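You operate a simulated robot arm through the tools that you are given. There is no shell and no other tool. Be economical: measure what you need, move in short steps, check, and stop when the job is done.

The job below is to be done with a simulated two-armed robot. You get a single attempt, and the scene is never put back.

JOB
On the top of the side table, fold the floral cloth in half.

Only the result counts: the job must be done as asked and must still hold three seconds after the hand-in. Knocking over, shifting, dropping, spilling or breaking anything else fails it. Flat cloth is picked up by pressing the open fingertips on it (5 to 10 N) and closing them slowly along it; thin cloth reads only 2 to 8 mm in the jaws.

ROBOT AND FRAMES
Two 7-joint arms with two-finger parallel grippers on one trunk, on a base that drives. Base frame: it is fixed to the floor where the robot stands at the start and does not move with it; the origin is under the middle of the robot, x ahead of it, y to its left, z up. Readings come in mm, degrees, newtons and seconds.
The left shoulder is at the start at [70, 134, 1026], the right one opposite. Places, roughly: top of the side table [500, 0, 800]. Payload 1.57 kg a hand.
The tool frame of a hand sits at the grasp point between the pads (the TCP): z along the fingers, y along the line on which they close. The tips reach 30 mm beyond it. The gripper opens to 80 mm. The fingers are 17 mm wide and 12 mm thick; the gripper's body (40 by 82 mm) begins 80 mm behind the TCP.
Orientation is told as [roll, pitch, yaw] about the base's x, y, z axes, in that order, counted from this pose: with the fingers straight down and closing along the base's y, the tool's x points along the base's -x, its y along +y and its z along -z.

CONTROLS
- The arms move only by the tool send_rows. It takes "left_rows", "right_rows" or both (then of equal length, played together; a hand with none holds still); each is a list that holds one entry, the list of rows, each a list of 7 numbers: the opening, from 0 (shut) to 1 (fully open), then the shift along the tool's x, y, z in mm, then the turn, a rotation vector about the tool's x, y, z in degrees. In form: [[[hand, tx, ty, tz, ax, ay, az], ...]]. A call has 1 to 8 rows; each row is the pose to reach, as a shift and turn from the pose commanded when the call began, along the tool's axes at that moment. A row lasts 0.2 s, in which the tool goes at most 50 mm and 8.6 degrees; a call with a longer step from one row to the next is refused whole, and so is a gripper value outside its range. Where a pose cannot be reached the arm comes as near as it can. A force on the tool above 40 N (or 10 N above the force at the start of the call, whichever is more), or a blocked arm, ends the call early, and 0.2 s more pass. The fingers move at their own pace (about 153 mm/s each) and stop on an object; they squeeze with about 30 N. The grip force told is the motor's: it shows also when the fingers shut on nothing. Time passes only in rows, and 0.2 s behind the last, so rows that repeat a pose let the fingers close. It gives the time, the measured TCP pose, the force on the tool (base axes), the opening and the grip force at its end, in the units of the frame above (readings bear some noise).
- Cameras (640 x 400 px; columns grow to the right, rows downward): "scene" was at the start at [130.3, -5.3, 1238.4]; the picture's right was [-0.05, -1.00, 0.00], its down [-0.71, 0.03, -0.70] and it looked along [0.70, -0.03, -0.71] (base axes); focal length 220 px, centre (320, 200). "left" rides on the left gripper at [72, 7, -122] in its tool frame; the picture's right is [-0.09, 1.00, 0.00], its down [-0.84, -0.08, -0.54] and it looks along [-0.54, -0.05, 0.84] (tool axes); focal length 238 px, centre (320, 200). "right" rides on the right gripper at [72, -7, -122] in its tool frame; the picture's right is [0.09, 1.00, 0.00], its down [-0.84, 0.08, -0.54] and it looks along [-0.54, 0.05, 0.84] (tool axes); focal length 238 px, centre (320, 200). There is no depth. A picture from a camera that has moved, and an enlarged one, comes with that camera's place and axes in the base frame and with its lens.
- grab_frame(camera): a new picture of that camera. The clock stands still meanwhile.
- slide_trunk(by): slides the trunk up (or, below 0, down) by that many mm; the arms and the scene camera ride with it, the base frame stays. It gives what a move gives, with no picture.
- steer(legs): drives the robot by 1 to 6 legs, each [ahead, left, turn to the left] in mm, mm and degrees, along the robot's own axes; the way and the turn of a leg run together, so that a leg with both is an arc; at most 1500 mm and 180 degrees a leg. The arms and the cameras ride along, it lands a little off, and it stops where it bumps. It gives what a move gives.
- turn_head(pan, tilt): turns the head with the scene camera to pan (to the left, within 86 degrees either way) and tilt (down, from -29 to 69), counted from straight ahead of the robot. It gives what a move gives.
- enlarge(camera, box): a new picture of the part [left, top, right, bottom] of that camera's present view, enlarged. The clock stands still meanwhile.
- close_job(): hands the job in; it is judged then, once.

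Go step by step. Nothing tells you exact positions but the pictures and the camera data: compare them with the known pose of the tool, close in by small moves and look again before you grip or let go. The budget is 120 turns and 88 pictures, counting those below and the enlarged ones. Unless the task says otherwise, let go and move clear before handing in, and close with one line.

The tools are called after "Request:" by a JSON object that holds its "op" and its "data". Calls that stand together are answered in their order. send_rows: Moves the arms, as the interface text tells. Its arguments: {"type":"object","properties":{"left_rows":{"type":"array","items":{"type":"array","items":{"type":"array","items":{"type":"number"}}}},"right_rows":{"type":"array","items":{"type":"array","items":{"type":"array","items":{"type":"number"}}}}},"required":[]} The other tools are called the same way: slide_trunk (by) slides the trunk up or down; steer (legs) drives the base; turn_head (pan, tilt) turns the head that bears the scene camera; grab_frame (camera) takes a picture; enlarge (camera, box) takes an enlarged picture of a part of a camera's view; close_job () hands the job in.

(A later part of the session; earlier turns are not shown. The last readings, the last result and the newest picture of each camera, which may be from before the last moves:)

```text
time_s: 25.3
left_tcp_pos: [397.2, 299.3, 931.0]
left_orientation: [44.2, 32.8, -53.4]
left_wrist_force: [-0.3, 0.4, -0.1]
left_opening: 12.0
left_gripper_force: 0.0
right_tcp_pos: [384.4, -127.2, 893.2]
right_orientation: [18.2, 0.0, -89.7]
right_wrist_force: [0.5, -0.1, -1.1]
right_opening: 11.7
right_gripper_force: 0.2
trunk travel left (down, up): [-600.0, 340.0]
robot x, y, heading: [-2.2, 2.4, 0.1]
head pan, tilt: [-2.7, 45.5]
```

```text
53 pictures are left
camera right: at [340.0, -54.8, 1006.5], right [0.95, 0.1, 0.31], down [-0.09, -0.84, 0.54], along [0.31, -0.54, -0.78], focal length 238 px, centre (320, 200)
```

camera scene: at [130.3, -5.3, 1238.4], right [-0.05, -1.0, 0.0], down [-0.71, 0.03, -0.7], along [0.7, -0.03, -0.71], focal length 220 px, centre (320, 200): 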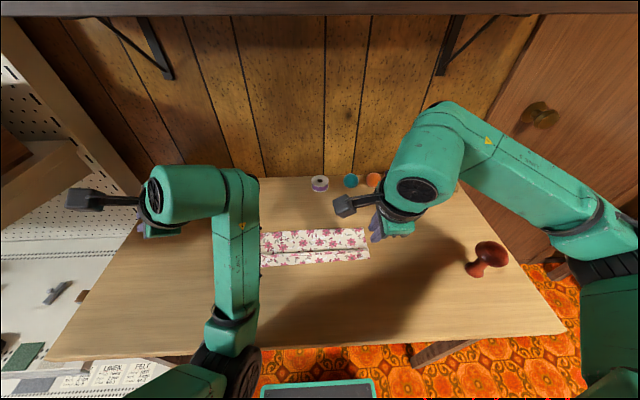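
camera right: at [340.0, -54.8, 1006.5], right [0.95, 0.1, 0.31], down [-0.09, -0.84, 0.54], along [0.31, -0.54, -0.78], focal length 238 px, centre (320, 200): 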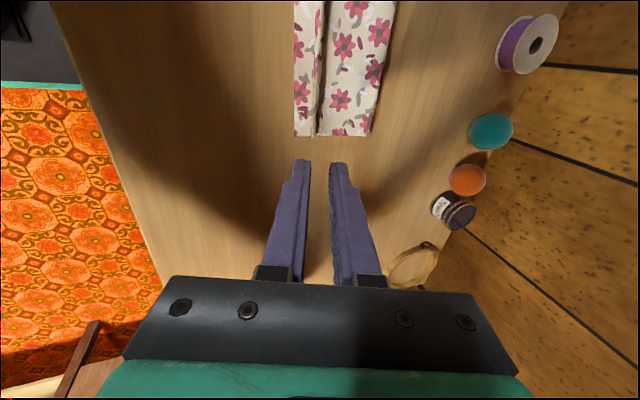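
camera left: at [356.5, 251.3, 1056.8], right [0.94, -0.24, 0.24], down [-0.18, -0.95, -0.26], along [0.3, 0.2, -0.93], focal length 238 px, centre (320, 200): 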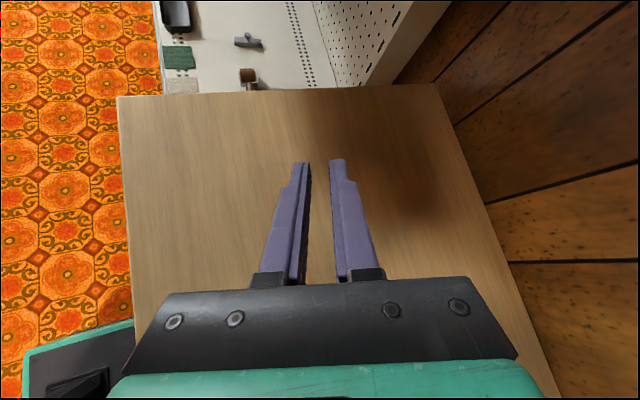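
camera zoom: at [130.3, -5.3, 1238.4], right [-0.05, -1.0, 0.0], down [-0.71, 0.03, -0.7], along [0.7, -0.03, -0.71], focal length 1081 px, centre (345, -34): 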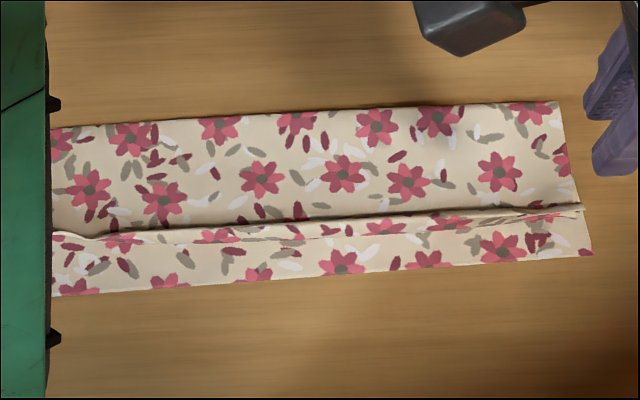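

The cloth is folded, but the top layer's last ~20 mm stands up as a ridge just short of the bottom edge. I'll set the right hand to yaw 0 and use its open fingertips to sweep the ridge flat toward the robot.

Request:
{"op": "send_rows", "data": {"right_rows": [[[0.15, 0, 17, 5, 6, 0, 0], [0.15, 0, 33, 11, 12, 0, 0], [0.15, 0, 50, 16, 18.2, 0, 0], [0.15, 0, 67, 22, 18.2, 0, 0], [0.15, 0, 67, 22, 18.2, 0, 0]]]}}

Request:
{"op": "send_rows", "data": {"right_rows": [[[0.5, 0, 0, 0, 0, 0, -8.5], [0.8, 0, 0, 0, 0, 0, -17], [1, 0, 0, 0, 0, 0, -25.5], [1, 0, 0, 0, 0, 0, -34], [1, 0, 0, 0, 0, 0, -42.5], [1, 0, 0, 0, 0, 0, -51], [1, 0, 0, 0, 0, 0, -59.5], [1, 0, 0, 0, 0, 0, -68]]]}}

Request:
{"op": "send_rows", "data": {"right_rows": [[[1, 0, 0, 0, 0, 0, -7.5], [1, 0, 0, 0, 0, 0, -15], [1, 0, 0, 0, 0, 0, -22], [1, 0, 0, 0, 0, 0, -22]]]}}

Request:
{"op": "grab_frame", "data": {"camera": "right"}}

```text
time_s: 26.5
left_tcp_pos: [398.1, 298.0, 931.5]
left_orientation: [44.3, 32.8, -53.5]
left_wrist_force: [-0.3, -0.6, 0.2]
left_opening: 12.0
left_gripper_force: 0.0
right_tcp_pos: [454.3, -125.7, 894.9]
right_orientation: [0.0, 0.0, -89.7]
right_wrist_force: [0.8, -1.2, 0.2]
right_opening: 11.9
right_gripper_force: 0.1
trunk travel left (down, up): [-600.0, 340.0]
robot x, y, heading: [-4.5, 0.6, -0.3]
head pan, tilt: [-2.7, 45.5]
```

```text
time_s: 28.3
left_tcp_pos: [397.1, 298.2, 931.3]
left_orientation: [44.3, 32.7, -53.6]
left_wrist_force: [-0.6, 0.2, 0.2]
left_opening: 11.8
left_gripper_force: 0.1
right_tcp_pos: [455.6, -125.0, 892.2]
right_orientation: [0.0, 0.1, -21.6]
right_wrist_force: [0.6, -0.6, -0.1]
right_opening: 79.7
right_gripper_force: 0.1
trunk travel left (down, up): [-600.0, 340.0]
robot x, y, heading: [-0.9, -3.2, -0.0]
head pan, tilt: [-2.7, 45.5]
```

```text
time_s: 29.3
left_tcp_pos: [399.4, 299.7, 932.8]
left_orientation: [44.5, 32.5, -53.6]
left_wrist_force: [0.2, 0.5, 0.1]
left_opening: 11.7
left_gripper_force: 0.0
right_tcp_pos: [454.6, -126.4, 893.1]
right_orientation: [0.1, -0.1, 0.4]
right_wrist_force: [0.1, 0.1, -0.5]
right_opening: 80.1
right_gripper_force: 0.1
trunk travel left (down, up): [-600.0, 340.0]
robot x, y, heading: [1.2, 0.1, -0.3]
head pan, tilt: [-2.7, 45.5]
```

```text
52 pictures are left
camera right: at [383.6, -133.4, 1014.6], right [-0.1, 1.0, 0.0], down [0.84, 0.08, 0.54], along [0.54, 0.05, -0.84], focal length 238 px, centre (320, 200)
```

right: 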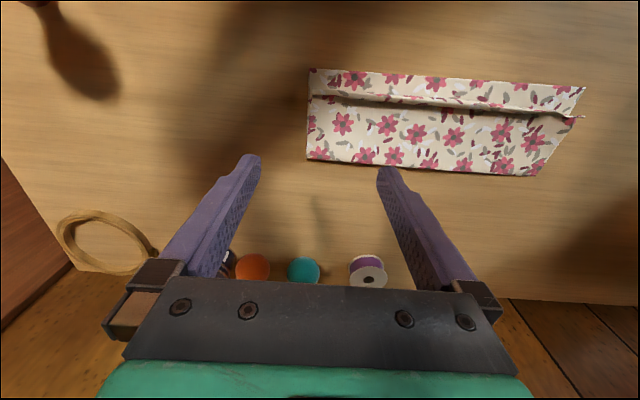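

The ridge sits at x≈420–425, about 22 mm inside the near edge, so laying it flat should align the edges. I'll lower the open right fingers behind it, at y≈−130 and −38, and sweep toward the robot.

Request:
{"op": "send_rows", "data": {"right_rows": [[[1, 3, 21, 25, 0, 0, 0], [1, 6, 42, 50, 0, 0, 0], [1, 6, 42, 75, 0, 0, 0], [1, 6, 42, 95, 0, 0, 0], [1, 6, 42, 107, 0, 0, 0], [1, 6, 42, 107, 0, 0, 0]]]}}

Request:
{"op": "grab_frame", "data": {"camera": "right"}}

```text
time_s: 30.7
left_tcp_pos: [398.5, 299.2, 933.7]
left_orientation: [44.4, 32.6, -53.6]
left_wrist_force: [-0.3, -0.2, -0.3]
left_opening: 12.2
left_gripper_force: 0.1
right_tcp_pos: [449.3, -84.5, 784.0]
right_orientation: [-0.1, 0.0, 0.3]
right_wrist_force: [0.2, 0.6, -0.4]
right_opening: 79.8
right_gripper_force: 0.0
trunk travel left (down, up): [-600.0, 340.0]
robot x, y, heading: [1.0, 0.0, 0.0]
head pan, tilt: [-2.7, 45.5]
```

```text
51 pictures are left
camera right: at [377.6, -91.3, 906.2], right [-0.1, 1.0, 0.0], down [0.84, 0.08, 0.54], along [0.54, 0.05, -0.84], focal length 238 px, centre (320, 200)
```

right: 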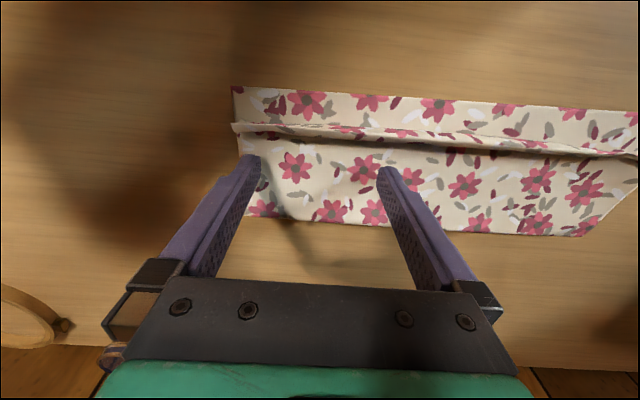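

The tips are just behind the ridge and clear of the table. I'll sweep 45 mm toward the robot, then lift.

Request:
{"op": "send_rows", "data": {"right_rows": [[[1, 10, 0, 0, 0, 0, 0], [1, 20, 0, 0, 0, 0, 0], [1, 30, 0, 0, 0, 0, 0], [1, 38, 0, 0, 0, 0, 0], [1, 46, 0, 0, 0, 0, 0], [1, 50, 0, 0, 0, 0, 0], [1, 50, 0, 0, 0, 0, 0]]]}}

Request:
{"op": "grab_frame", "data": {"camera": "right"}}

```text
time_s: 32.3
left_tcp_pos: [399.1, 298.7, 932.1]
left_orientation: [44.4, 32.6, -53.6]
left_wrist_force: [0.2, -0.5, -0.1]
left_opening: 12.2
left_gripper_force: 0.0
right_tcp_pos: [397.3, -84.1, 786.6]
right_orientation: [0.0, 0.0, 0.4]
right_wrist_force: [0.5, -0.4, -0.4]
right_opening: 79.9
right_gripper_force: 0.0
trunk travel left (down, up): [-600.0, 340.0]
robot x, y, heading: [2.8, -1.4, 0.1]
head pan, tilt: [-2.7, 45.5]
```

```text
50 pictures are left
camera right: at [326.5, -92.0, 907.6], right [-0.1, 1.0, 0.0], down [0.84, 0.08, 0.54], along [0.54, 0.05, -0.84], focal length 238 px, centre (320, 200)
```

right: 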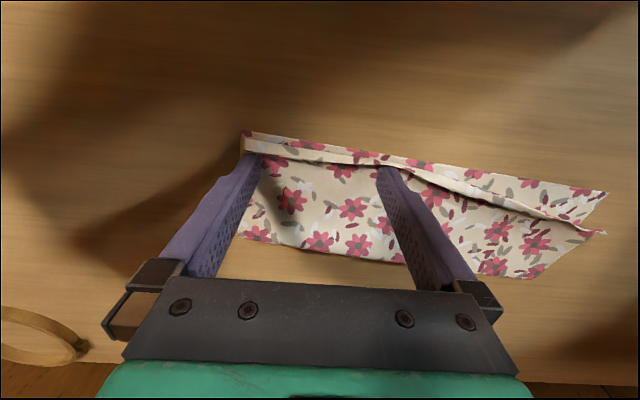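

The low sweep dragged the right half of the cloth about 25 mm toward me instead of tipping the ridge. I'll raise the tips to push the ridge's top over, then press down on it.

Request:
{"op": "send_rows", "data": {"right_rows": [[[1, -4, 0, 0, 0, 0, 0], [1, -4, 0, -8, 0, 0, 0], [1, 3, 0, -8, 0, 0, 0], [1, 10, 0, -8, 0, 0, 0], [1, 14, 0, -6, 0, 0, 0], [1, 14, 0, -2, 0, 0, 0], [1, 14, 0, 2, 0, 0, 0], [1, 14, 0, 2, 0, 0, 0]]]}}

Request:
{"op": "grab_frame", "data": {"camera": "right"}}

Request:
{"op": "enlarge", "data": {"camera": "scene", "box": [250, 215, 380, 280]}}

```text
time_s: 34.1
left_tcp_pos: [398.8, 298.8, 932.6]
left_orientation: [44.3, 32.5, -53.6]
left_wrist_force: [-0.5, 0.0, 0.2]
left_opening: 11.8
left_gripper_force: 0.1
right_tcp_pos: [384.5, -85.4, 783.3]
right_orientation: [-0.1, 0.0, 0.2]
right_wrist_force: [-0.4, 0.7, 0.5]
right_opening: 80.0
right_gripper_force: 0.1
trunk travel left (down, up): [-600.0, 340.0]
robot x, y, heading: [1.3, 1.9, -0.2]
head pan, tilt: [-2.7, 45.5]
```

```text
49 pictures are left
camera right: at [314.3, -92.1, 905.3], right [-0.1, 1.0, 0.0], down [0.84, 0.08, 0.54], along [0.54, 0.05, -0.84], focal length 238 px, centre (320, 200)
```

right: 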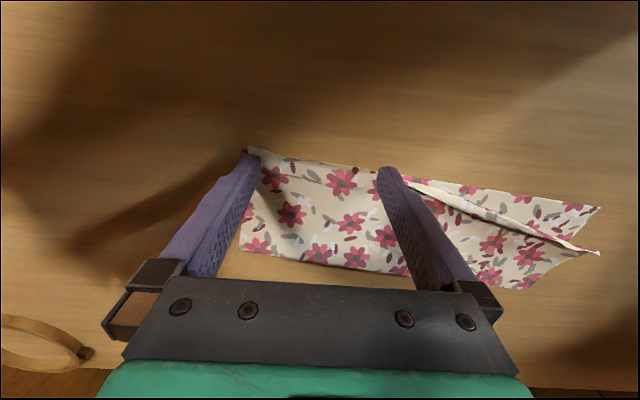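

```text
4.92 times, centred on (315, 248) of scene
camera zoom: at [130.3, -5.3, 1238.4], right [-0.05, -1.0, 0.0], down [-0.71, 0.03, -0.7], along [0.7, -0.03, -0.71], focal length 1081 px, centre (345, -34)
```

zoom: 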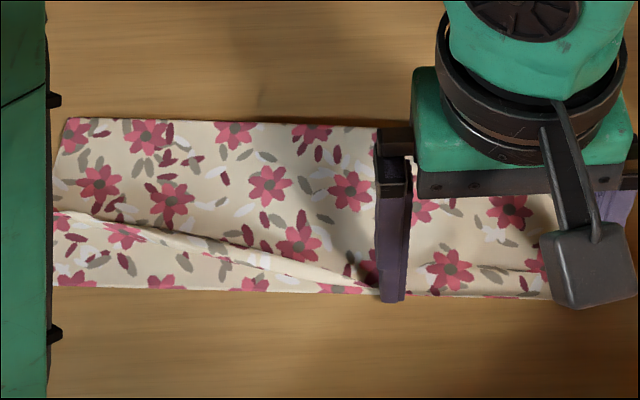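

That worked on the right half. I'll lift to check.

Request:
{"op": "send_rows", "data": {"right_rows": [[[1, 0, 0, -8, 0, 0, 0], [1, 0, 0, -20, 0, 0, 0], [1, -20, 0, -45, 0, 0, 0], [1, -40, 0, -75, 0, 0, 0], [1, -60, 0, -100, 0, 0, 0], [1, -60, 0, -100, 0, 0, 0]]]}}

Request:
{"op": "grab_frame", "data": {"camera": "right"}}

```text
time_s: 35.5
left_tcp_pos: [398.7, 298.1, 934.2]
left_orientation: [44.5, 32.5, -53.6]
left_wrist_force: [-0.9, 0.6, -0.1]
left_opening: 12.2
left_gripper_force: 0.1
right_tcp_pos: [446.0, -84.6, 884.5]
right_orientation: [0.0, 0.0, 0.3]
right_wrist_force: [0.9, -0.1, 0.8]
right_opening: 80.2
right_gripper_force: 0.0
trunk travel left (down, up): [-600.0, 340.0]
robot x, y, heading: [1.1, -0.9, 0.0]
head pan, tilt: [-2.7, 45.5]
```

```text
47 pictures are left
camera right: at [374.2, -92.3, 1005.9], right [-0.1, 1.0, 0.0], down [0.84, 0.08, 0.54], along [0.54, 0.05, -0.84], focal length 238 px, centre (320, 200)
```

right: 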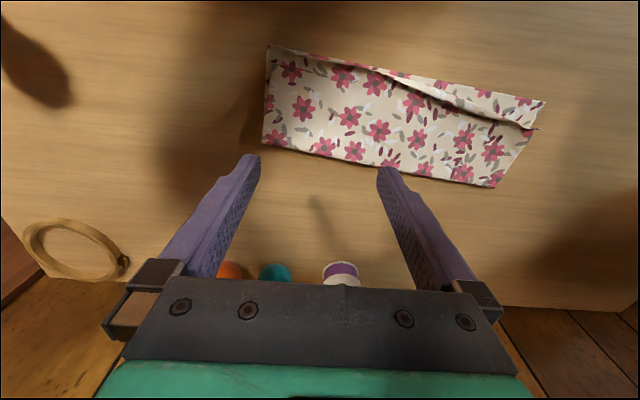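

The right half is flat, and the cloth turned by about 8°. The remaining ridge runs from (386, −27) to (424, 140), and I'll use the left hand for it. First I'll straighten that hand to fingers-down, yaw −13.

Request:
{"op": "send_rows", "data": {"left_rows": [[[0.3, 0, 0, 0, 5.9, -1.6, -5.6], [0.5, 0, 0, 0, 11.8, -3.2, -11.2], [0.8, 0, 0, 0, 17.7, -4.8, -16.7], [1, 0, 0, 0, 23.6, -6.4, -22.3], [1, 0, 0, 0, 29.4, -8.1, -27.9], [1, 0, 0, 0, 35.3, -9.7, -33.5], [1, 0, 0, 0, 41.2, -11.3, -39], [1, 0, 0, 0, 47.1, -12.9, -44.6]]]}}

Request:
{"op": "send_rows", "data": {"left_rows": [[[1, 0, 0, 0, 5.9, -1.6, -5.6], [1, 0, 0, 0, 5.9, -1.6, -5.6]]]}}

Request:
{"op": "grab_frame", "data": {"camera": "scene"}}

```text
time_s: 37.3
left_tcp_pos: [432.6, 356.4, 922.4]
left_orientation: [3.3, 1.5, -20.6]
left_wrist_force: [-0.6, -0.4, -0.1]
left_opening: 79.8
left_gripper_force: 0.1
left hand out of reach, approached as far as the arm can: row 2, 3, 4, 5, 6, 7, 8
right_tcp_pos: [445.1, -85.0, 882.7]
right_orientation: [-0.1, 0.0, 0.2]
right_wrist_force: [-0.4, -0.3, 0.2]
right_opening: 80.0
right_gripper_force: 0.0
trunk travel left (down, up): [-600.0, 340.0]
robot x, y, heading: [1.0, -1.1, -0.0]
head pan, tilt: [-2.7, 45.5]
```

```text
time_s: 37.9
left_tcp_pos: [434.0, 354.7, 922.2]
left_orientation: [-3.2, -0.3, -14.2]
left_wrist_force: [-0.1, -0.4, 0.2]
left_opening: 80.1
left_gripper_force: 0.1
right_tcp_pos: [446.0, -86.1, 882.4]
right_orientation: [-0.1, 0.0, 0.3]
right_wrist_force: [-0.2, -0.3, 0.0]
right_opening: 80.0
right_gripper_force: 0.0
trunk travel left (down, up): [-600.0, 340.0]
robot x, y, heading: [-2.3, -1.2, 0.1]
head pan, tilt: [-2.7, 45.5]
```

```text
46 pictures are left
camera scene: at [130.5, -5.8, 1238.3], right [-0.05, -1.0, 0.0], down [-0.71, 0.03, -0.7], along [0.7, -0.03, -0.71], focal length 220 px, centre (320, 200)
```

scene: 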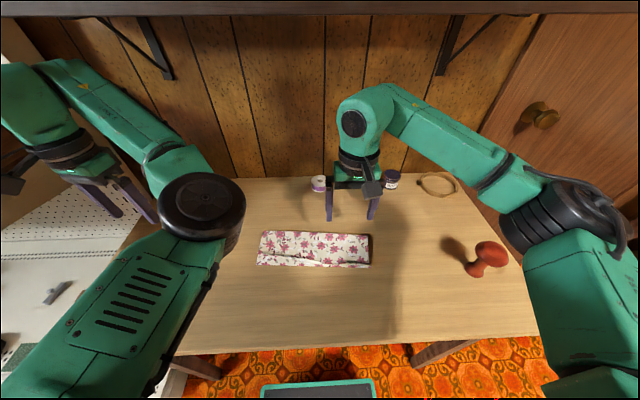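

The cloth is clear and the left arm is out of the way. The right hand may reach the rest, so I'll move it in the air to y≈70 with yaw −13.

Request:
{"op": "send_rows", "data": {"right_rows": [[[1, -3, 25, 0, 0, 0, 2], [1, -6, 50, 0, 0, 0, 4], [1, -9, 75, 0, 0, 0, 7], [1, -12, 100, 0, 0, 0, 9], [1, -15, 128, 0, 0, 0, 11], [1, -18, 155, 0, 0, 0, 13], [1, -18, 155, 0, 0, 0, 13]]]}}

Request:
{"op": "grab_frame", "data": {"camera": "scene"}}

Request:
{"op": "grab_frame", "data": {"camera": "right"}}

```text
time_s: 39.5
left_tcp_pos: [433.6, 354.2, 920.7]
left_orientation: [-3.1, -0.3, -14.2]
left_wrist_force: [-0.4, -0.1, 0.2]
left_opening: 80.2
left_gripper_force: 0.0
right_tcp_pos: [463.7, 70.3, 884.7]
right_orientation: [0.0, 0.0, -12.8]
right_wrist_force: [-0.1, -0.2, -0.6]
right_opening: 80.2
right_gripper_force: 0.1
trunk travel left (down, up): [-600.0, 340.0]
robot x, y, heading: [-0.3, -5.3, -0.0]
head pan, tilt: [-2.7, 45.5]
```

```text
45 pictures are left
camera scene: at [130.5, -6.1, 1238.3], right [-0.05, -1.0, 0.0], down [-0.71, 0.03, -0.7], along [0.7, -0.03, -0.71], focal length 220 px, centre (320, 200)
```

scene: 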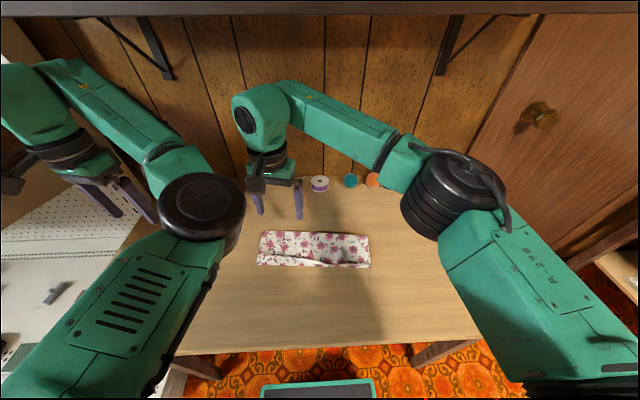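

```text
44 pictures are left
camera right: at [391.6, 79.2, 1006.4], right [0.13, 0.99, 0.0], down [0.83, -0.11, 0.54], along [0.54, -0.07, -0.84], focal length 238 px, centre (320, 200)
```

right: 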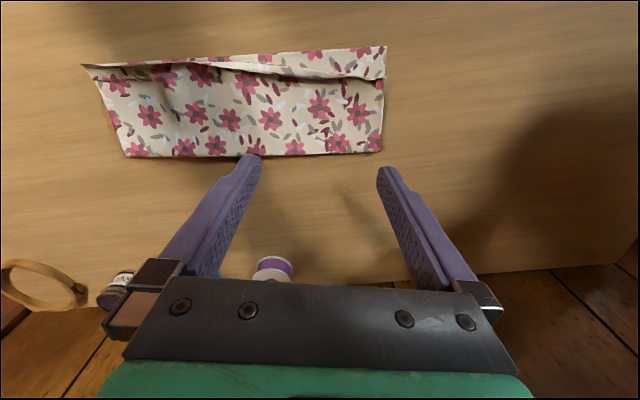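

The right hand reaches well. I'll lower it behind the remaining ridge with the tips ~11 mm above the table.

Request:
{"op": "send_rows", "data": {"right_rows": [[[1, 15, -1, 25, 0, 0, 0], [1, 30, -2, 50, 0, 0, 0], [1, 30, -2, 75, 0, 0, 0], [1, 30, -2, 91, 0, 0, 0], [1, 30, -2, 91, 0, 0, 0]]]}}

Request:
{"op": "grab_frame", "data": {"camera": "right"}}

```text
time_s: 40.7
left_tcp_pos: [434.2, 355.4, 921.5]
left_orientation: [-3.4, -0.2, -14.2]
left_wrist_force: [0.3, -0.2, 0.3]
left_opening: 80.0
left_gripper_force: 0.1
right_tcp_pos: [429.1, 75.1, 792.8]
right_orientation: [0.0, 0.0, -12.6]
right_wrist_force: [-0.7, -0.8, 0.1]
right_opening: 80.1
right_gripper_force: 0.0
trunk travel left (down, up): [-600.0, 340.0]
robot x, y, heading: [-1.6, 0.8, 0.3]
head pan, tilt: [-2.7, 45.5]
```

```text
43 pictures are left
camera right: at [358.4, 84.5, 914.2], right [0.13, 0.99, 0.0], down [0.83, -0.11, 0.54], along [0.54, -0.07, -0.84], focal length 238 px, centre (320, 200)
```

right: 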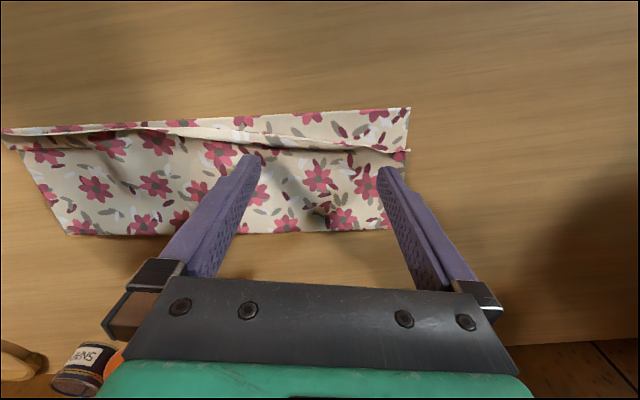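

I'll push the ridge top over and then press lightly.

Request:
{"op": "send_rows", "data": {"right_rows": [[[1, 8, 0, 0, 0, 0, 0], [1, 16, 0, 0, 0, 0, 0], [1, 23, 0, 0, 0, 0, 0], [1, 29, 0, 1, 0, 0, 0], [1, 34, 0, 3, 0, 0, 0], [1, 36, 0, 6, 0, 0, 0], [1, 36, 0, 9, 0, 0, 0], [1, 36, 0, 9, 0, 0, 0]]]}}

Request:
{"op": "grab_frame", "data": {"camera": "right"}}

```text
time_s: 42.5
left_tcp_pos: [435.0, 355.1, 922.0]
left_orientation: [-3.2, -0.3, -14.3]
left_wrist_force: [0.9, 0.3, 0.1]
left_opening: 79.9
left_gripper_force: 0.1
right_tcp_pos: [395.1, 84.1, 784.6]
right_orientation: [-0.1, 0.1, -12.7]
right_wrist_force: [-0.3, 0.5, 0.8]
right_opening: 79.7
right_gripper_force: 0.0
trunk travel left (down, up): [-600.0, 340.0]
robot x, y, heading: [3.1, 1.0, -0.1]
head pan, tilt: [-2.7, 45.5]
```

```text
42 pictures are left
camera right: at [324.6, 93.1, 906.2], right [0.13, 0.99, 0.0], down [0.83, -0.11, 0.54], along [0.54, -0.07, -0.84], focal length 238 px, centre (320, 200)
```

right: 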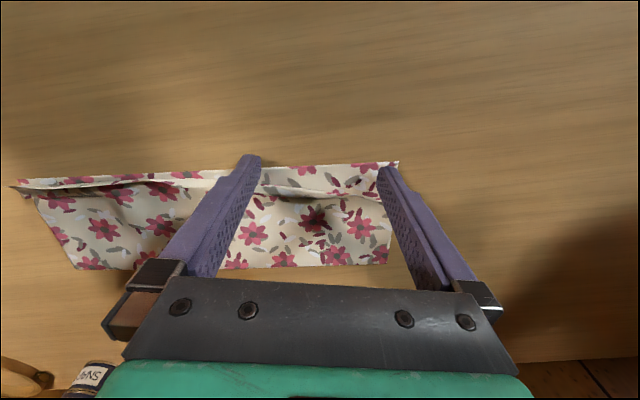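

Request:
{"op": "send_rows", "data": {"right_rows": [[[1, 0, 0, -8, 0, 0, 0], [1, 0, 0, -20, 0, 0, 0], [1, -20, -10, -50, 0, 0, 0], [1, -40, -40, -85, 0, 0, 0], [1, -60, -80, -115, 0, 0, 0], [1, -60, -100, -120, 0, 0, 0], [1, -60, -100, -120, 0, 0, 0]]]}}

Request:
{"op": "grab_frame", "data": {"camera": "right"}}

Request:
{"op": "enlarge", "data": {"camera": "scene", "box": [250, 215, 380, 280]}}

```text
refused: row 4 steps farther than a row can; nothing moved
```

```text
41 pictures are left
camera right: at [324.6, 93.1, 906.2], right [0.13, 0.99, 0.0], down [0.83, -0.11, 0.54], along [0.54, -0.07, -0.84], focal length 238 px, centre (320, 200)
```

right: 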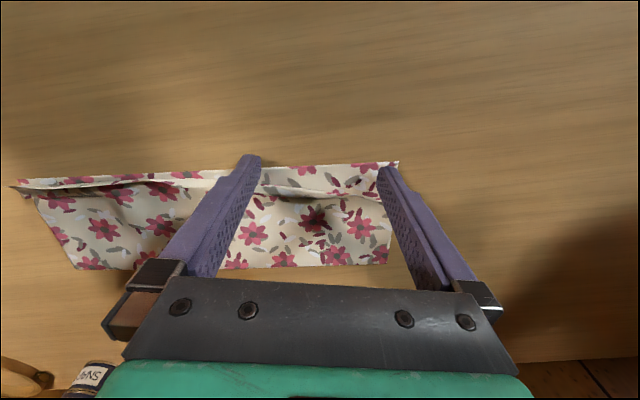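

```text
4.92 times, centred on (315, 248) of scene
camera zoom: at [130.4, -5.2, 1238.4], right [-0.05, -1.0, 0.0], down [-0.71, 0.03, -0.7], along [0.7, -0.03, -0.71], focal length 1081 px, centre (345, -34)
```

zoom: 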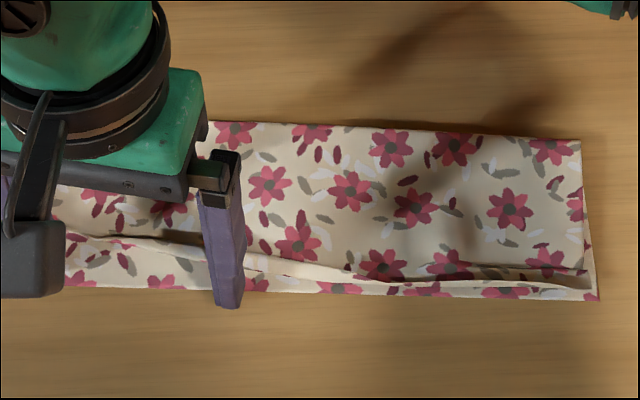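

The lift step was too long, so nothing moved. I'll lift with shorter steps.

Request:
{"op": "send_rows", "data": {"right_rows": [[[1, 0, 0, -8, 0, 0, 0], [1, 0, 0, -20, 0, 0, 0], [1, -15, -10, -45, 0, 0, 0], [1, -30, -35, -70, 0, 0, 0], [1, -45, -60, -95, 0, 0, 0], [1, -60, -90, -115, 0, 0, 0], [1, -60, -100, -120, 0, 0, 0], [1, -60, -100, -120, 0, 0, 0]]]}}

Request:
{"op": "grab_frame", "data": {"camera": "right"}}

Request:
{"op": "enlarge", "data": {"camera": "scene", "box": [250, 215, 380, 280]}}

```text
time_s: 44.3
left_tcp_pos: [435.6, 354.8, 922.6]
left_orientation: [-3.3, -0.3, -14.1]
left_wrist_force: [-1.3, -0.1, 0.5]
left_opening: 80.1
left_gripper_force: 0.1
right_tcp_pos: [432.8, -26.4, 905.1]
right_orientation: [0.0, 0.0, -12.7]
right_wrist_force: [0.5, 0.4, 0.1]
right_opening: 80.2
right_gripper_force: 0.1
trunk travel left (down, up): [-600.0, 340.0]
robot x, y, heading: [-2.3, -2.7, 0.1]
head pan, tilt: [-2.7, 45.5]
```

```text
39 pictures are left
camera right: at [362.4, -18.8, 1026.7], right [0.13, 0.99, 0.0], down [0.83, -0.11, 0.54], along [0.54, -0.07, -0.84], focal length 238 px, centre (320, 200)
```

right: 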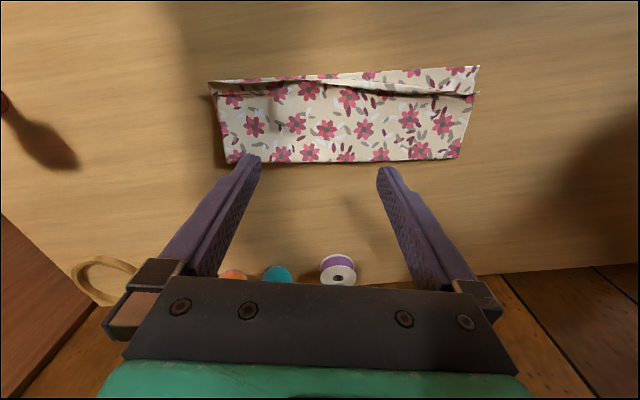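

```text
4.92 times, centred on (315, 248) of scene
camera zoom: at [130.5, -5.2, 1238.3], right [-0.05, -1.0, 0.0], down [-0.71, 0.03, -0.7], along [0.7, -0.03, -0.71], focal length 1081 px, centre (345, -34)
```

zoom: 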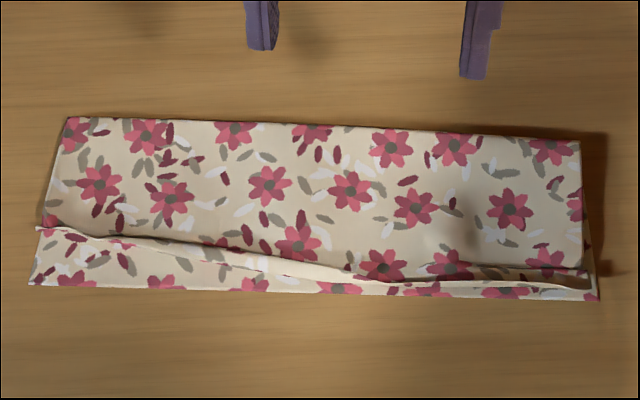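

Request:
{"op": "enlarge", "data": {"camera": "right", "box": [200, 50, 350, 170]}}

Request:
{"op": "enlarge", "data": {"camera": "right", "box": [340, 50, 490, 170]}}

```text
3.33 times, centred on (275, 110) of right
camera zoom: at [362.4, -18.8, 1026.7], right [0.13, 0.99, 0.0], down [0.83, -0.11, 0.54], along [0.54, -0.07, -0.84], focal length 794 px, centre (470, 500)
```

zoom: 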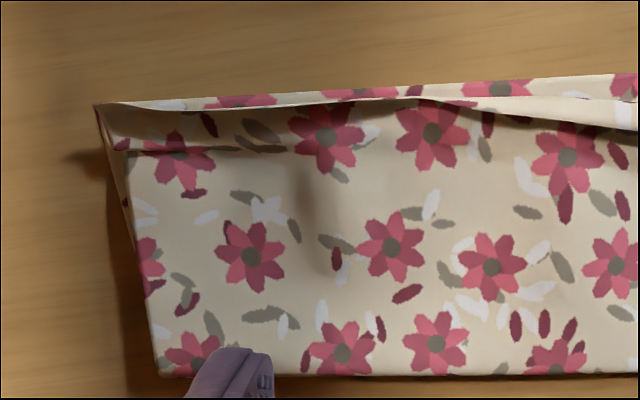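

```text
3.33 times, centred on (415, 110) of right
camera zoom: at [362.4, -18.8, 1026.7], right [0.13, 0.99, 0.0], down [0.83, -0.11, 0.54], along [0.54, -0.07, -0.84], focal length 794 px, centre (3, 500)
```

zoom: 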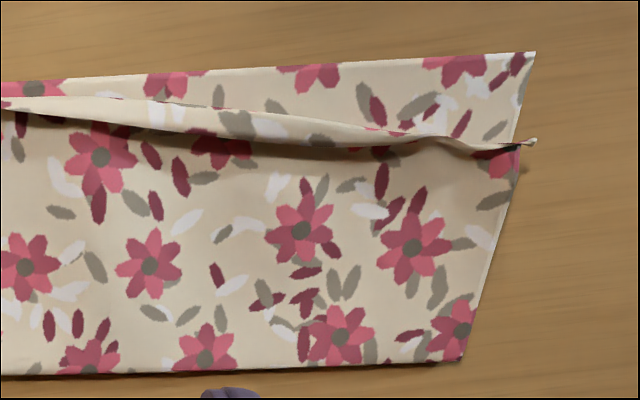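

The right half has toppled flat, but the left half of the ridge sprang back. The low push followed by raise, push and press worked on the right, so I'll repeat it on the left; it will also square the cloth up.

Request:
{"op": "send_rows", "data": {"right_rows": [[[1, 4, 26, 10, 0, 0, 0], [1, 8, 52, 25, 0, 0, 0], [1, 12, 78, 45, 0, 0, 0], [1, 16, 105, 70, 0, 0, 0], [1, 16, 105, 95, 0, 0, 0], [1, 16, 105, 112, 0, 0, 0], [1, 16, 105, 120, 0, 0, 0], [1, 16, 105, 120, 0, 0, 0]]]}}

Request:
{"op": "send_rows", "data": {"right_rows": [[[1, 10, 0, 0, 0, 0, 0], [1, 20, 0, 0, 0, 0, 0], [1, 30, 0, 0, 0, 0, 0], [1, 38, 0, 0, 0, 0, 0], [1, 46, 0, 0, 0, 0, 0], [1, 52, 0, 0, 0, 0, 0], [1, 52, 0, 0, 0, 0, 0]]]}}

Request:
{"op": "grab_frame", "data": {"camera": "right"}}

```text
time_s: 46.1
left_tcp_pos: [434.6, 355.9, 921.5]
left_orientation: [-3.2, -0.2, -14.1]
left_wrist_force: [-0.3, 0.1, 0.4]
left_opening: 80.1
left_gripper_force: 0.0
right_tcp_pos: [440.8, 80.1, 783.6]
right_orientation: [0.0, 0.1, -12.7]
right_wrist_force: [0.1, 0.5, 0.3]
right_opening: 80.1
right_gripper_force: 0.1
trunk travel left (down, up): [-600.0, 340.0]
robot x, y, heading: [-0.0, -1.3, 0.0]
head pan, tilt: [-2.7, 45.5]
```

```text
time_s: 47.7
left_tcp_pos: [434.6, 355.0, 921.1]
left_orientation: [-3.3, -0.4, -14.1]
left_wrist_force: [0.0, 0.4, -0.5]
left_opening: 80.0
left_gripper_force: 0.1
right_tcp_pos: [390.8, 90.6, 784.7]
right_orientation: [-0.1, 0.0, -12.7]
right_wrist_force: [0.9, 0.1, -0.6]
right_opening: 80.0
right_gripper_force: 0.1
trunk travel left (down, up): [-600.0, 340.0]
robot x, y, heading: [0.2, -0.6, 0.3]
head pan, tilt: [-2.7, 45.5]
```

```text
35 pictures are left
camera right: at [319.2, 99.4, 906.7], right [0.13, 0.99, 0.0], down [0.83, -0.11, 0.54], along [0.54, -0.07, -0.84], focal length 238 px, centre (320, 200)
```

right: 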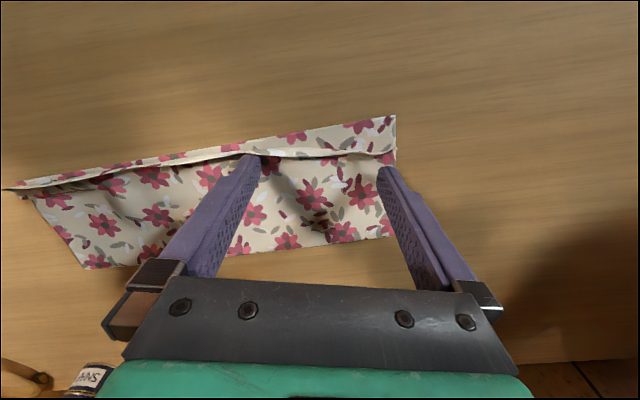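

Request:
{"op": "send_rows", "data": {"right_rows": [[[1, -4, -12, 0, 0, 0, 0], [1, -4, -12, -8, 0, 0, 0], [1, 4, -12, -8, 0, 0, 0], [1, 12, -12, -8, 0, 0, 0], [1, 18, -12, -6, 0, 0, 0], [1, 20, -12, -2, 0, 0, 0], [1, 20, -12, 2, 0, 0, 0], [1, 20, -12, 3, 0, 0, 0]]]}}

Request:
{"op": "grab_frame", "data": {"camera": "right"}}

```text
time_s: 49.5
left_tcp_pos: [434.2, 354.6, 920.7]
left_orientation: [-3.2, -0.4, -14.1]
left_wrist_force: [-0.2, 0.4, -0.3]
left_opening: 79.9
left_gripper_force: 0.0
right_tcp_pos: [373.6, 84.2, 782.9]
right_orientation: [0.2, 0.0, -13.5]
right_wrist_force: [0.6, 0.2, -0.7]
right_opening: 80.0
right_gripper_force: 0.1
trunk travel left (down, up): [-600.0, 340.0]
robot x, y, heading: [-1.8, -1.4, -0.1]
head pan, tilt: [-2.7, 45.5]
```

```text
34 pictures are left
camera right: at [301.0, 91.8, 905.1], right [0.14, 0.99, 0.0], down [0.83, -0.12, 0.54], along [0.54, -0.07, -0.84], focal length 238 px, centre (320, 200)
```

right: 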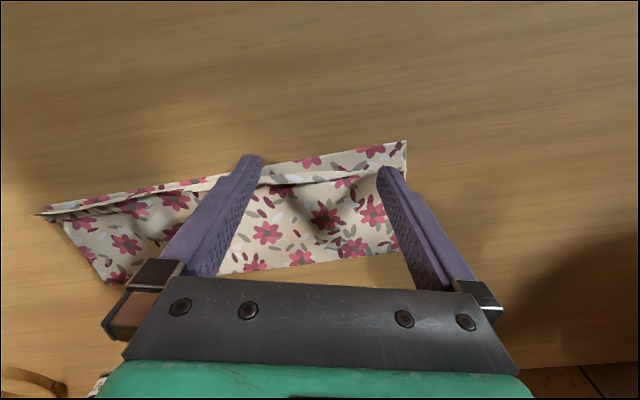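

Request:
{"op": "send_rows", "data": {"right_rows": [[[1, 0, 0, -8, 0, 0, 0], [1, 0, 0, -20, 0, 0, 0], [1, -15, -10, -45, 0, 0, 0], [1, -30, -35, -70, 0, 0, 0], [1, -45, -60, -95, 0, 0, 0], [1, -60, -90, -115, 0, 0, 0], [1, -70, -100, -120, 0, 0, 0], [1, -70, -100, -120, 0, 0, 0]]]}}

Request:
{"op": "enlarge", "data": {"camera": "right", "box": [190, 40, 500, 180]}}

Request:
{"op": "enlarge", "data": {"camera": "scene", "box": [250, 215, 380, 280]}}

```text
time_s: 51.3
left_tcp_pos: [433.6, 355.7, 922.7]
left_orientation: [-3.2, -0.3, -14.2]
left_wrist_force: [0.7, -0.3, -0.2]
left_opening: 79.8
left_gripper_force: 0.0
right_tcp_pos: [414.5, -29.0, 902.3]
right_orientation: [0.0, 0.0, -12.8]
right_wrist_force: [-0.1, 0.2, -0.3]
right_opening: 80.0
right_gripper_force: 0.2
trunk travel left (down, up): [-600.0, 340.0]
robot x, y, heading: [0.8, -1.5, -0.2]
head pan, tilt: [-2.7, 45.5]
```

```text
2.06 times, centred on (345, 110) of right
camera zoom: at [343.0, -20.4, 1024.5], right [0.13, 0.99, 0.0], down [0.83, -0.11, 0.54], along [0.54, -0.07, -0.84], focal length 492 px, centre (268, 386)
```

zoom: 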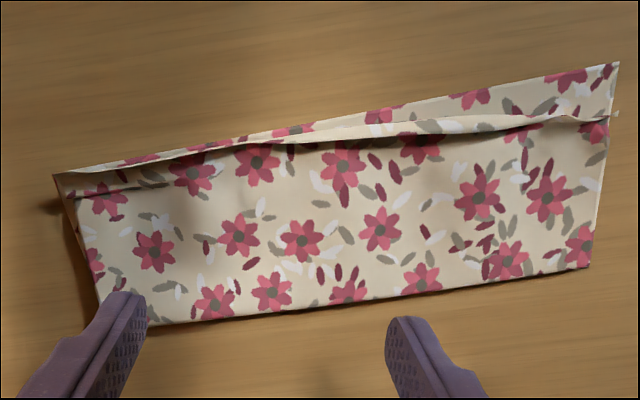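

```text
4.92 times, centred on (315, 248) of scene
camera zoom: at [130.4, -5.2, 1238.4], right [-0.05, -1.0, 0.0], down [-0.71, 0.03, -0.7], along [0.7, -0.03, -0.71], focal length 1081 px, centre (345, -34)
```

zoom: 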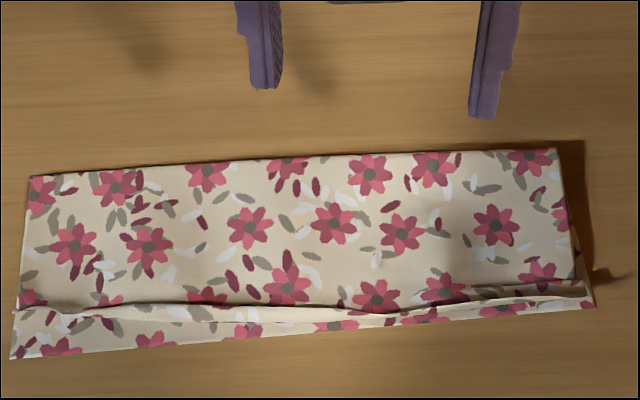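

On the left half the strip still stands, overhanging toward +x. I'll pinch only its top edge with the right hand (fingers closing along x), pull it toward me and lay it down, so I'll turn the hand to yaw −90 in the air first.

Request:
{"op": "send_rows", "data": {"right_rows": [[[0.5, 0, 15, 0, 0, 0, 8.5], [0.4, 0, 30, 0, 0, 0, 17], [0.4, 0, 45, 0, 0, 0, 25.5], [0.4, 0, 60, 0, 0, 0, 34], [0.4, 0, 75, 0, 0, 0, 42.5], [0.4, 0, 90, 0, 0, 0, 51], [0.4, 0, 105, 0, 0, 0, 59.5], [0.4, 0, 120, 0, 0, 0, 68]]]}}

Request:
{"op": "send_rows", "data": {"right_rows": [[[0.4, 0, 0, 0, 0, 0, 6], [0.4, 0, 0, 0, 0, 0, 12], [0.4, 0, 0, 0, 0, 0, 12]]]}}

Request:
{"op": "grab_frame", "data": {"camera": "right"}}

Request:
{"op": "grab_frame", "data": {"camera": "scene"}}

```text
time_s: 53.1
left_tcp_pos: [434.1, 356.5, 923.2]
left_orientation: [-3.2, -0.4, -13.9]
left_wrist_force: [1.0, 0.2, 0.2]
left_opening: 80.1
left_gripper_force: 0.1
right_tcp_pos: [441.3, 75.1, 898.0]
right_orientation: [-0.1, -0.6, -76.3]
right_wrist_force: [0.0, 0.4, 1.1]
right_opening: 31.9
right_gripper_force: 0.0
trunk travel left (down, up): [-600.0, 340.0]
robot x, y, heading: [-0.3, 0.6, 0.0]
head pan, tilt: [-2.7, 45.5]
stopped in row 8 (right hand): the force on the tool passed its limit (the readings are from after the stop); the commanded pose is now the measured one
```

```text
time_s: 53.9
left_tcp_pos: [434.5, 356.5, 923.0]
left_orientation: [-3.2, -0.4, -13.9]
left_wrist_force: [0.3, 0.6, 0.3]
left_opening: 80.0
left_gripper_force: 0.0
right_tcp_pos: [441.2, 76.2, 898.5]
right_orientation: [0.0, -0.6, -88.4]
right_wrist_force: [-0.8, -0.3, 0.3]
right_opening: 32.1
right_gripper_force: 0.0
trunk travel left (down, up): [-600.0, 340.0]
robot x, y, heading: [-1.3, 2.7, -0.3]
head pan, tilt: [-2.7, 45.5]
```

```text
31 pictures are left
camera right: at [432.6, 148.2, 1019.5], right [0.99, 0.12, 0.0], down [0.1, -0.83, 0.55], along [0.07, -0.55, -0.83], focal length 238 px, centre (320, 200)
```

right: 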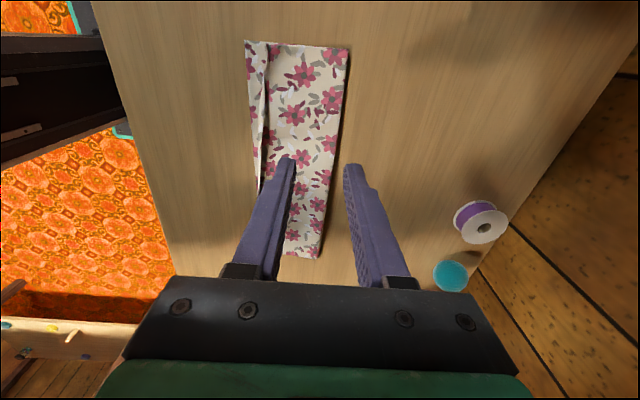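

```text
30 pictures are left
camera scene: at [130.4, -5.2, 1238.3], right [-0.05, -1.0, 0.0], down [-0.71, 0.03, -0.7], along [0.7, -0.03, -0.71], focal length 220 px, centre (320, 200)
```

scene: 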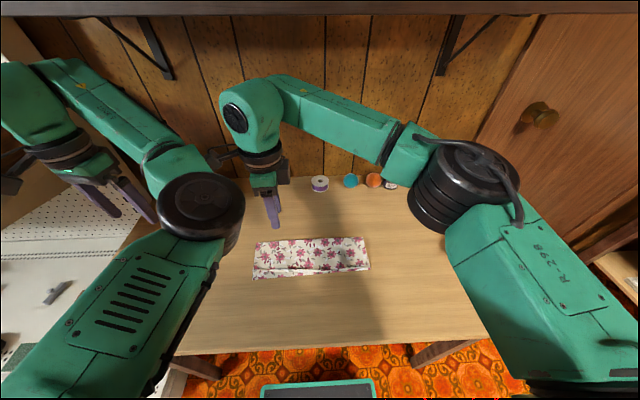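

The force stop was probably the right hand's camera brushing the left elbow. I'll back the right hand off and retract the left arm outward and up.

Request:
{"op": "send_rows", "data": {"right_rows": [[[0.4, -20, 0, 0, 0, 0, 0], [0.4, -40, 0, 0, 0, 0, 0], [0.4, -60, 0, 0, 0, 0, 0], [0.4, -60, 0, 0, 0, 0, 0], [0.4, -60, 0, 0, 0, 0, 0], [0.4, -60, 0, 0, 0, 0, 0]]], "left_rows": [[[1, 0, 0, -10, 0, 0, 0], [1, 22, 7, -20, 0, 0, 0], [1, 44, 14, -30, 0, 0, 0], [1, 66, 21, -40, 0, 0, 0], [1, 88, 28, -50, 0, 0, 0], [1, 111, 34, -60, 0, 0, 0]]]}}

Request:
{"op": "grab_frame", "data": {"camera": "scene"}}

```text
time_s: 55.3
left_tcp_pos: [330.8, 421.3, 979.6]
left_orientation: [-3.1, -0.7, -13.8]
left_wrist_force: [-0.5, 0.8, -0.9]
left_opening: 79.9
left_gripper_force: 0.1
right_tcp_pos: [442.5, 13.9, 899.6]
right_orientation: [0.0, -0.6, -88.3]
right_wrist_force: [0.7, 0.5, -0.5]
right_opening: 31.9
right_gripper_force: 0.0
trunk travel left (down, up): [-600.0, 340.0]
robot x, y, heading: [-2.3, 1.4, 0.1]
head pan, tilt: [-2.7, 45.5]
```

```text
29 pictures are left
camera scene: at [129.6, -4.9, 1238.4], right [-0.05, -1.0, 0.0], down [-0.71, 0.03, -0.7], along [0.7, -0.03, -0.71], focal length 220 px, centre (320, 200)
```

scene: 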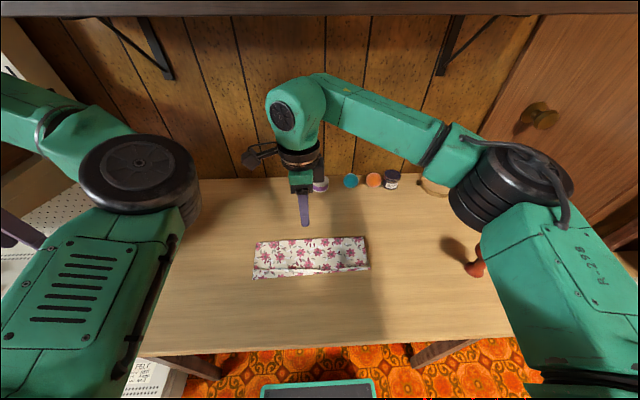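

The left arm is clear. I'll move above the standing strip near the left corner at about (384, 122).

Request:
{"op": "send_rows", "data": {"right_rows": [[[0.35, 18, -9, 10, 0, 0, 0], [0.35, 36, -18, 20, 0, 0, 0], [0.35, 54, -27, 30, 0, 0, 0], [0.35, 72, -36, 40, 0, 0, 0], [0.35, 90, -45, 50, 0, 0, 0], [0.35, 110, -55, 60, 0, 0, 0], [0.35, 110, -55, 80, 0, 0, 0], [0.35, 110, -55, 80, 0, 0, 0]]]}}

Request:
{"op": "grab_frame", "data": {"camera": "right"}}

Request:
{"op": "enlarge", "data": {"camera": "scene", "box": [220, 210, 350, 290]}}

```text
time_s: 57.1
left_tcp_pos: [332.3, 421.3, 978.5]
left_orientation: [-3.2, -0.5, -13.9]
left_wrist_force: [-0.1, 0.8, -1.0]
left_opening: 79.9
left_gripper_force: 0.1
right_tcp_pos: [384.8, 120.4, 816.8]
right_orientation: [0.0, -0.5, -88.3]
right_wrist_force: [-0.4, 0.1, -0.7]
right_opening: 28.1
right_gripper_force: 0.1
trunk travel left (down, up): [-600.0, 340.0]
robot x, y, heading: [-1.3, 0.0, -0.0]
head pan, tilt: [-2.7, 45.5]
```

```text
28 pictures are left
camera right: at [376.0, 193.2, 938.2], right [0.99, 0.12, 0.0], down [0.1, -0.83, 0.55], along [0.07, -0.55, -0.83], focal length 238 px, centre (320, 200)
```

right: 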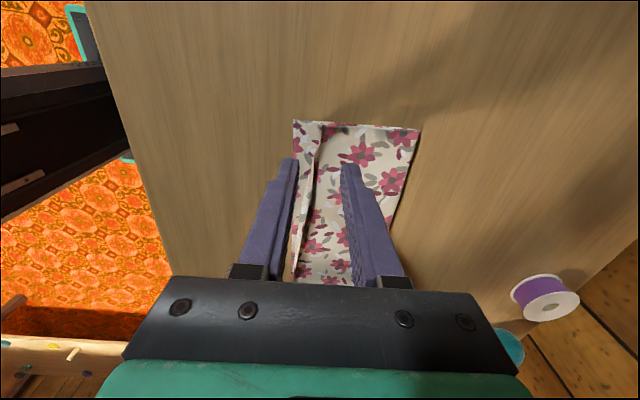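

```text
4.92 times, centred on (285, 250) of scene
camera zoom: at [130.1, -5.0, 1238.4], right [-0.05, -1.0, 0.0], down [-0.71, 0.03, -0.7], along [0.7, -0.03, -0.71], focal length 1081 px, centre (492, -46)
```

zoom: 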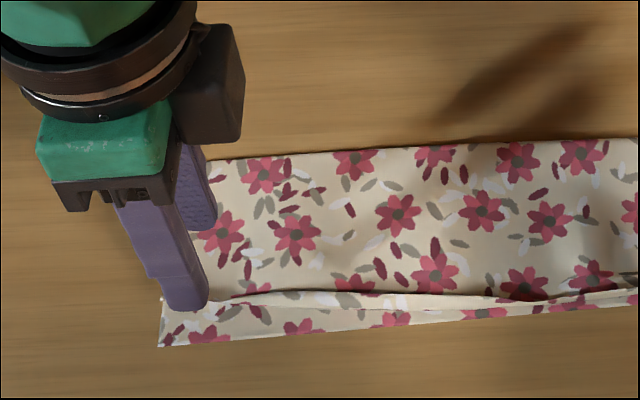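

The ridge lies between the fingers. I'll lower until the tips are ~6 mm above the table, close slowly on the strip, and check.

Request:
{"op": "send_rows", "data": {"right_rows": [[[0.35, 0, 0, 12, 0, 0, 0], [0.35, 0, 0, 24, 0, 0, 0], [0.35, 0, 0, 30, 0, 0, 0], [0.3, 0, 0, 30, 0, 0, 0], [0.22, 0, 0, 30, 0, 0, 0], [0.14, 0, 0, 30, 0, 0, 0], [0.07, 0, 0, 30, 0, 0, 0], [0, 0, 0, 30, 0, 0, 0]]]}}

Request:
{"op": "grab_frame", "data": {"camera": "right"}}

Request:
{"op": "enlarge", "data": {"camera": "scene", "box": [220, 210, 350, 290]}}

```text
time_s: 58.9
left_tcp_pos: [332.3, 421.3, 979.1]
left_orientation: [-3.1, -0.5, -13.9]
left_wrist_force: [0.1, 0.9, 0.2]
left_opening: 80.1
left_gripper_force: 0.1
right_tcp_pos: [385.4, 121.1, 786.8]
right_orientation: [-0.1, -0.6, -88.3]
right_wrist_force: [-1.2, 1.0, -0.7]
right_opening: 1.6
right_gripper_force: 23.3
trunk travel left (down, up): [-600.0, 340.0]
robot x, y, heading: [1.1, -0.5, 0.1]
head pan, tilt: [-2.7, 45.5]
```

```text
26 pictures are left
camera right: at [376.7, 194.1, 908.0], right [0.99, 0.12, 0.0], down [0.1, -0.83, 0.55], along [0.07, -0.55, -0.83], focal length 238 px, centre (320, 200)
```

right: 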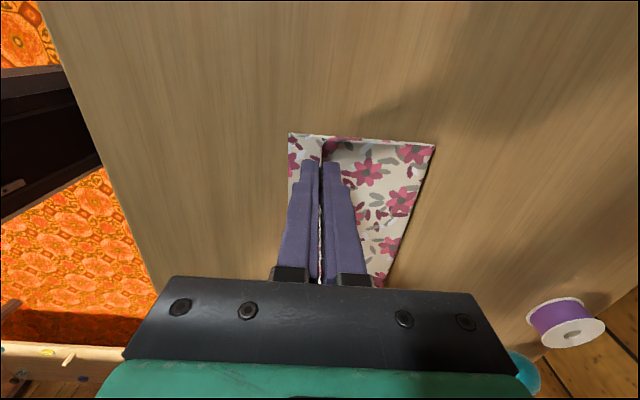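

```text
4.92 times, centred on (285, 250) of scene
camera zoom: at [130.4, -5.2, 1238.4], right [-0.05, -1.0, 0.0], down [-0.71, 0.03, -0.7], along [0.7, -0.03, -0.71], focal length 1081 px, centre (492, -46)
```

zoom: 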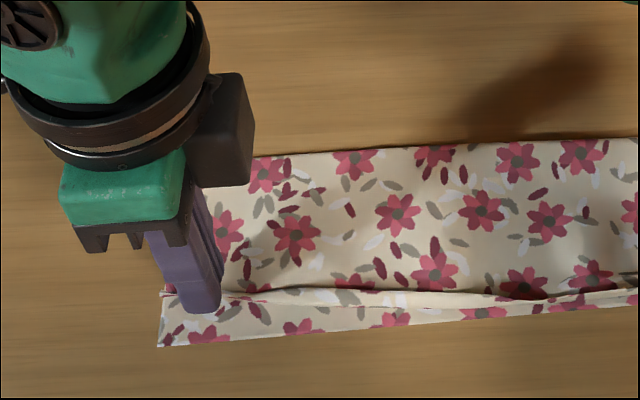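

The strip is gripped. I'll tilt the hand about its tips while easing toward the near edge, checking for reach.

Request:
{"op": "send_rows", "data": {"right_rows": [[[0, 0, -5, -4, -6, 0, 0], [0, 0, -10, -6, -12, 0, 0], [0, 0, -15, -7, -18, 0, 0], [0, 0, -20, -7, -24, 0, 0], [0, 0, -20, -7, -24, 0, 0]]]}}

Request:
{"op": "grab_frame", "data": {"camera": "right"}}

```text
time_s: 60.1
left_tcp_pos: [331.7, 421.6, 980.5]
left_orientation: [-3.1, -0.8, -13.7]
left_wrist_force: [-0.9, 0.3, 0.4]
left_opening: 79.9
left_gripper_force: 0.1
right_tcp_pos: [373.4, 112.0, 788.9]
right_orientation: [23.9, -1.3, -90.0]
right_wrist_force: [-0.1, -0.6, 0.4]
right_opening: 1.4
right_gripper_force: 23.3
trunk travel left (down, up): [-600.0, 340.0]
robot x, y, heading: [0.3, 2.8, 0.0]
head pan, tilt: [-2.7, 45.5]
```

```text
24 pictures are left
camera right: at [318.2, 186.8, 896.1], right [0.91, 0.1, 0.4], down [-0.15, -0.82, 0.55], along [0.39, -0.56, -0.73], focal length 238 px, centre (320, 200)
```

right: 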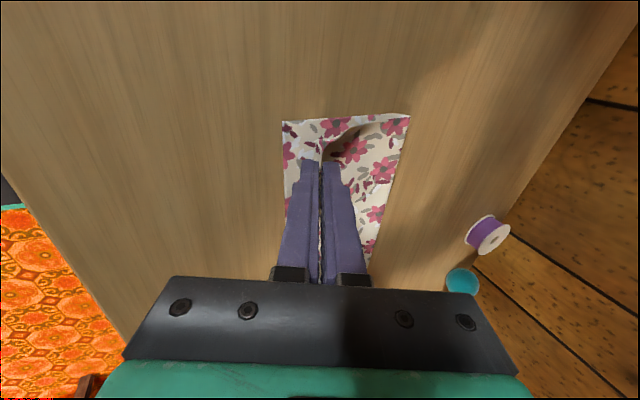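

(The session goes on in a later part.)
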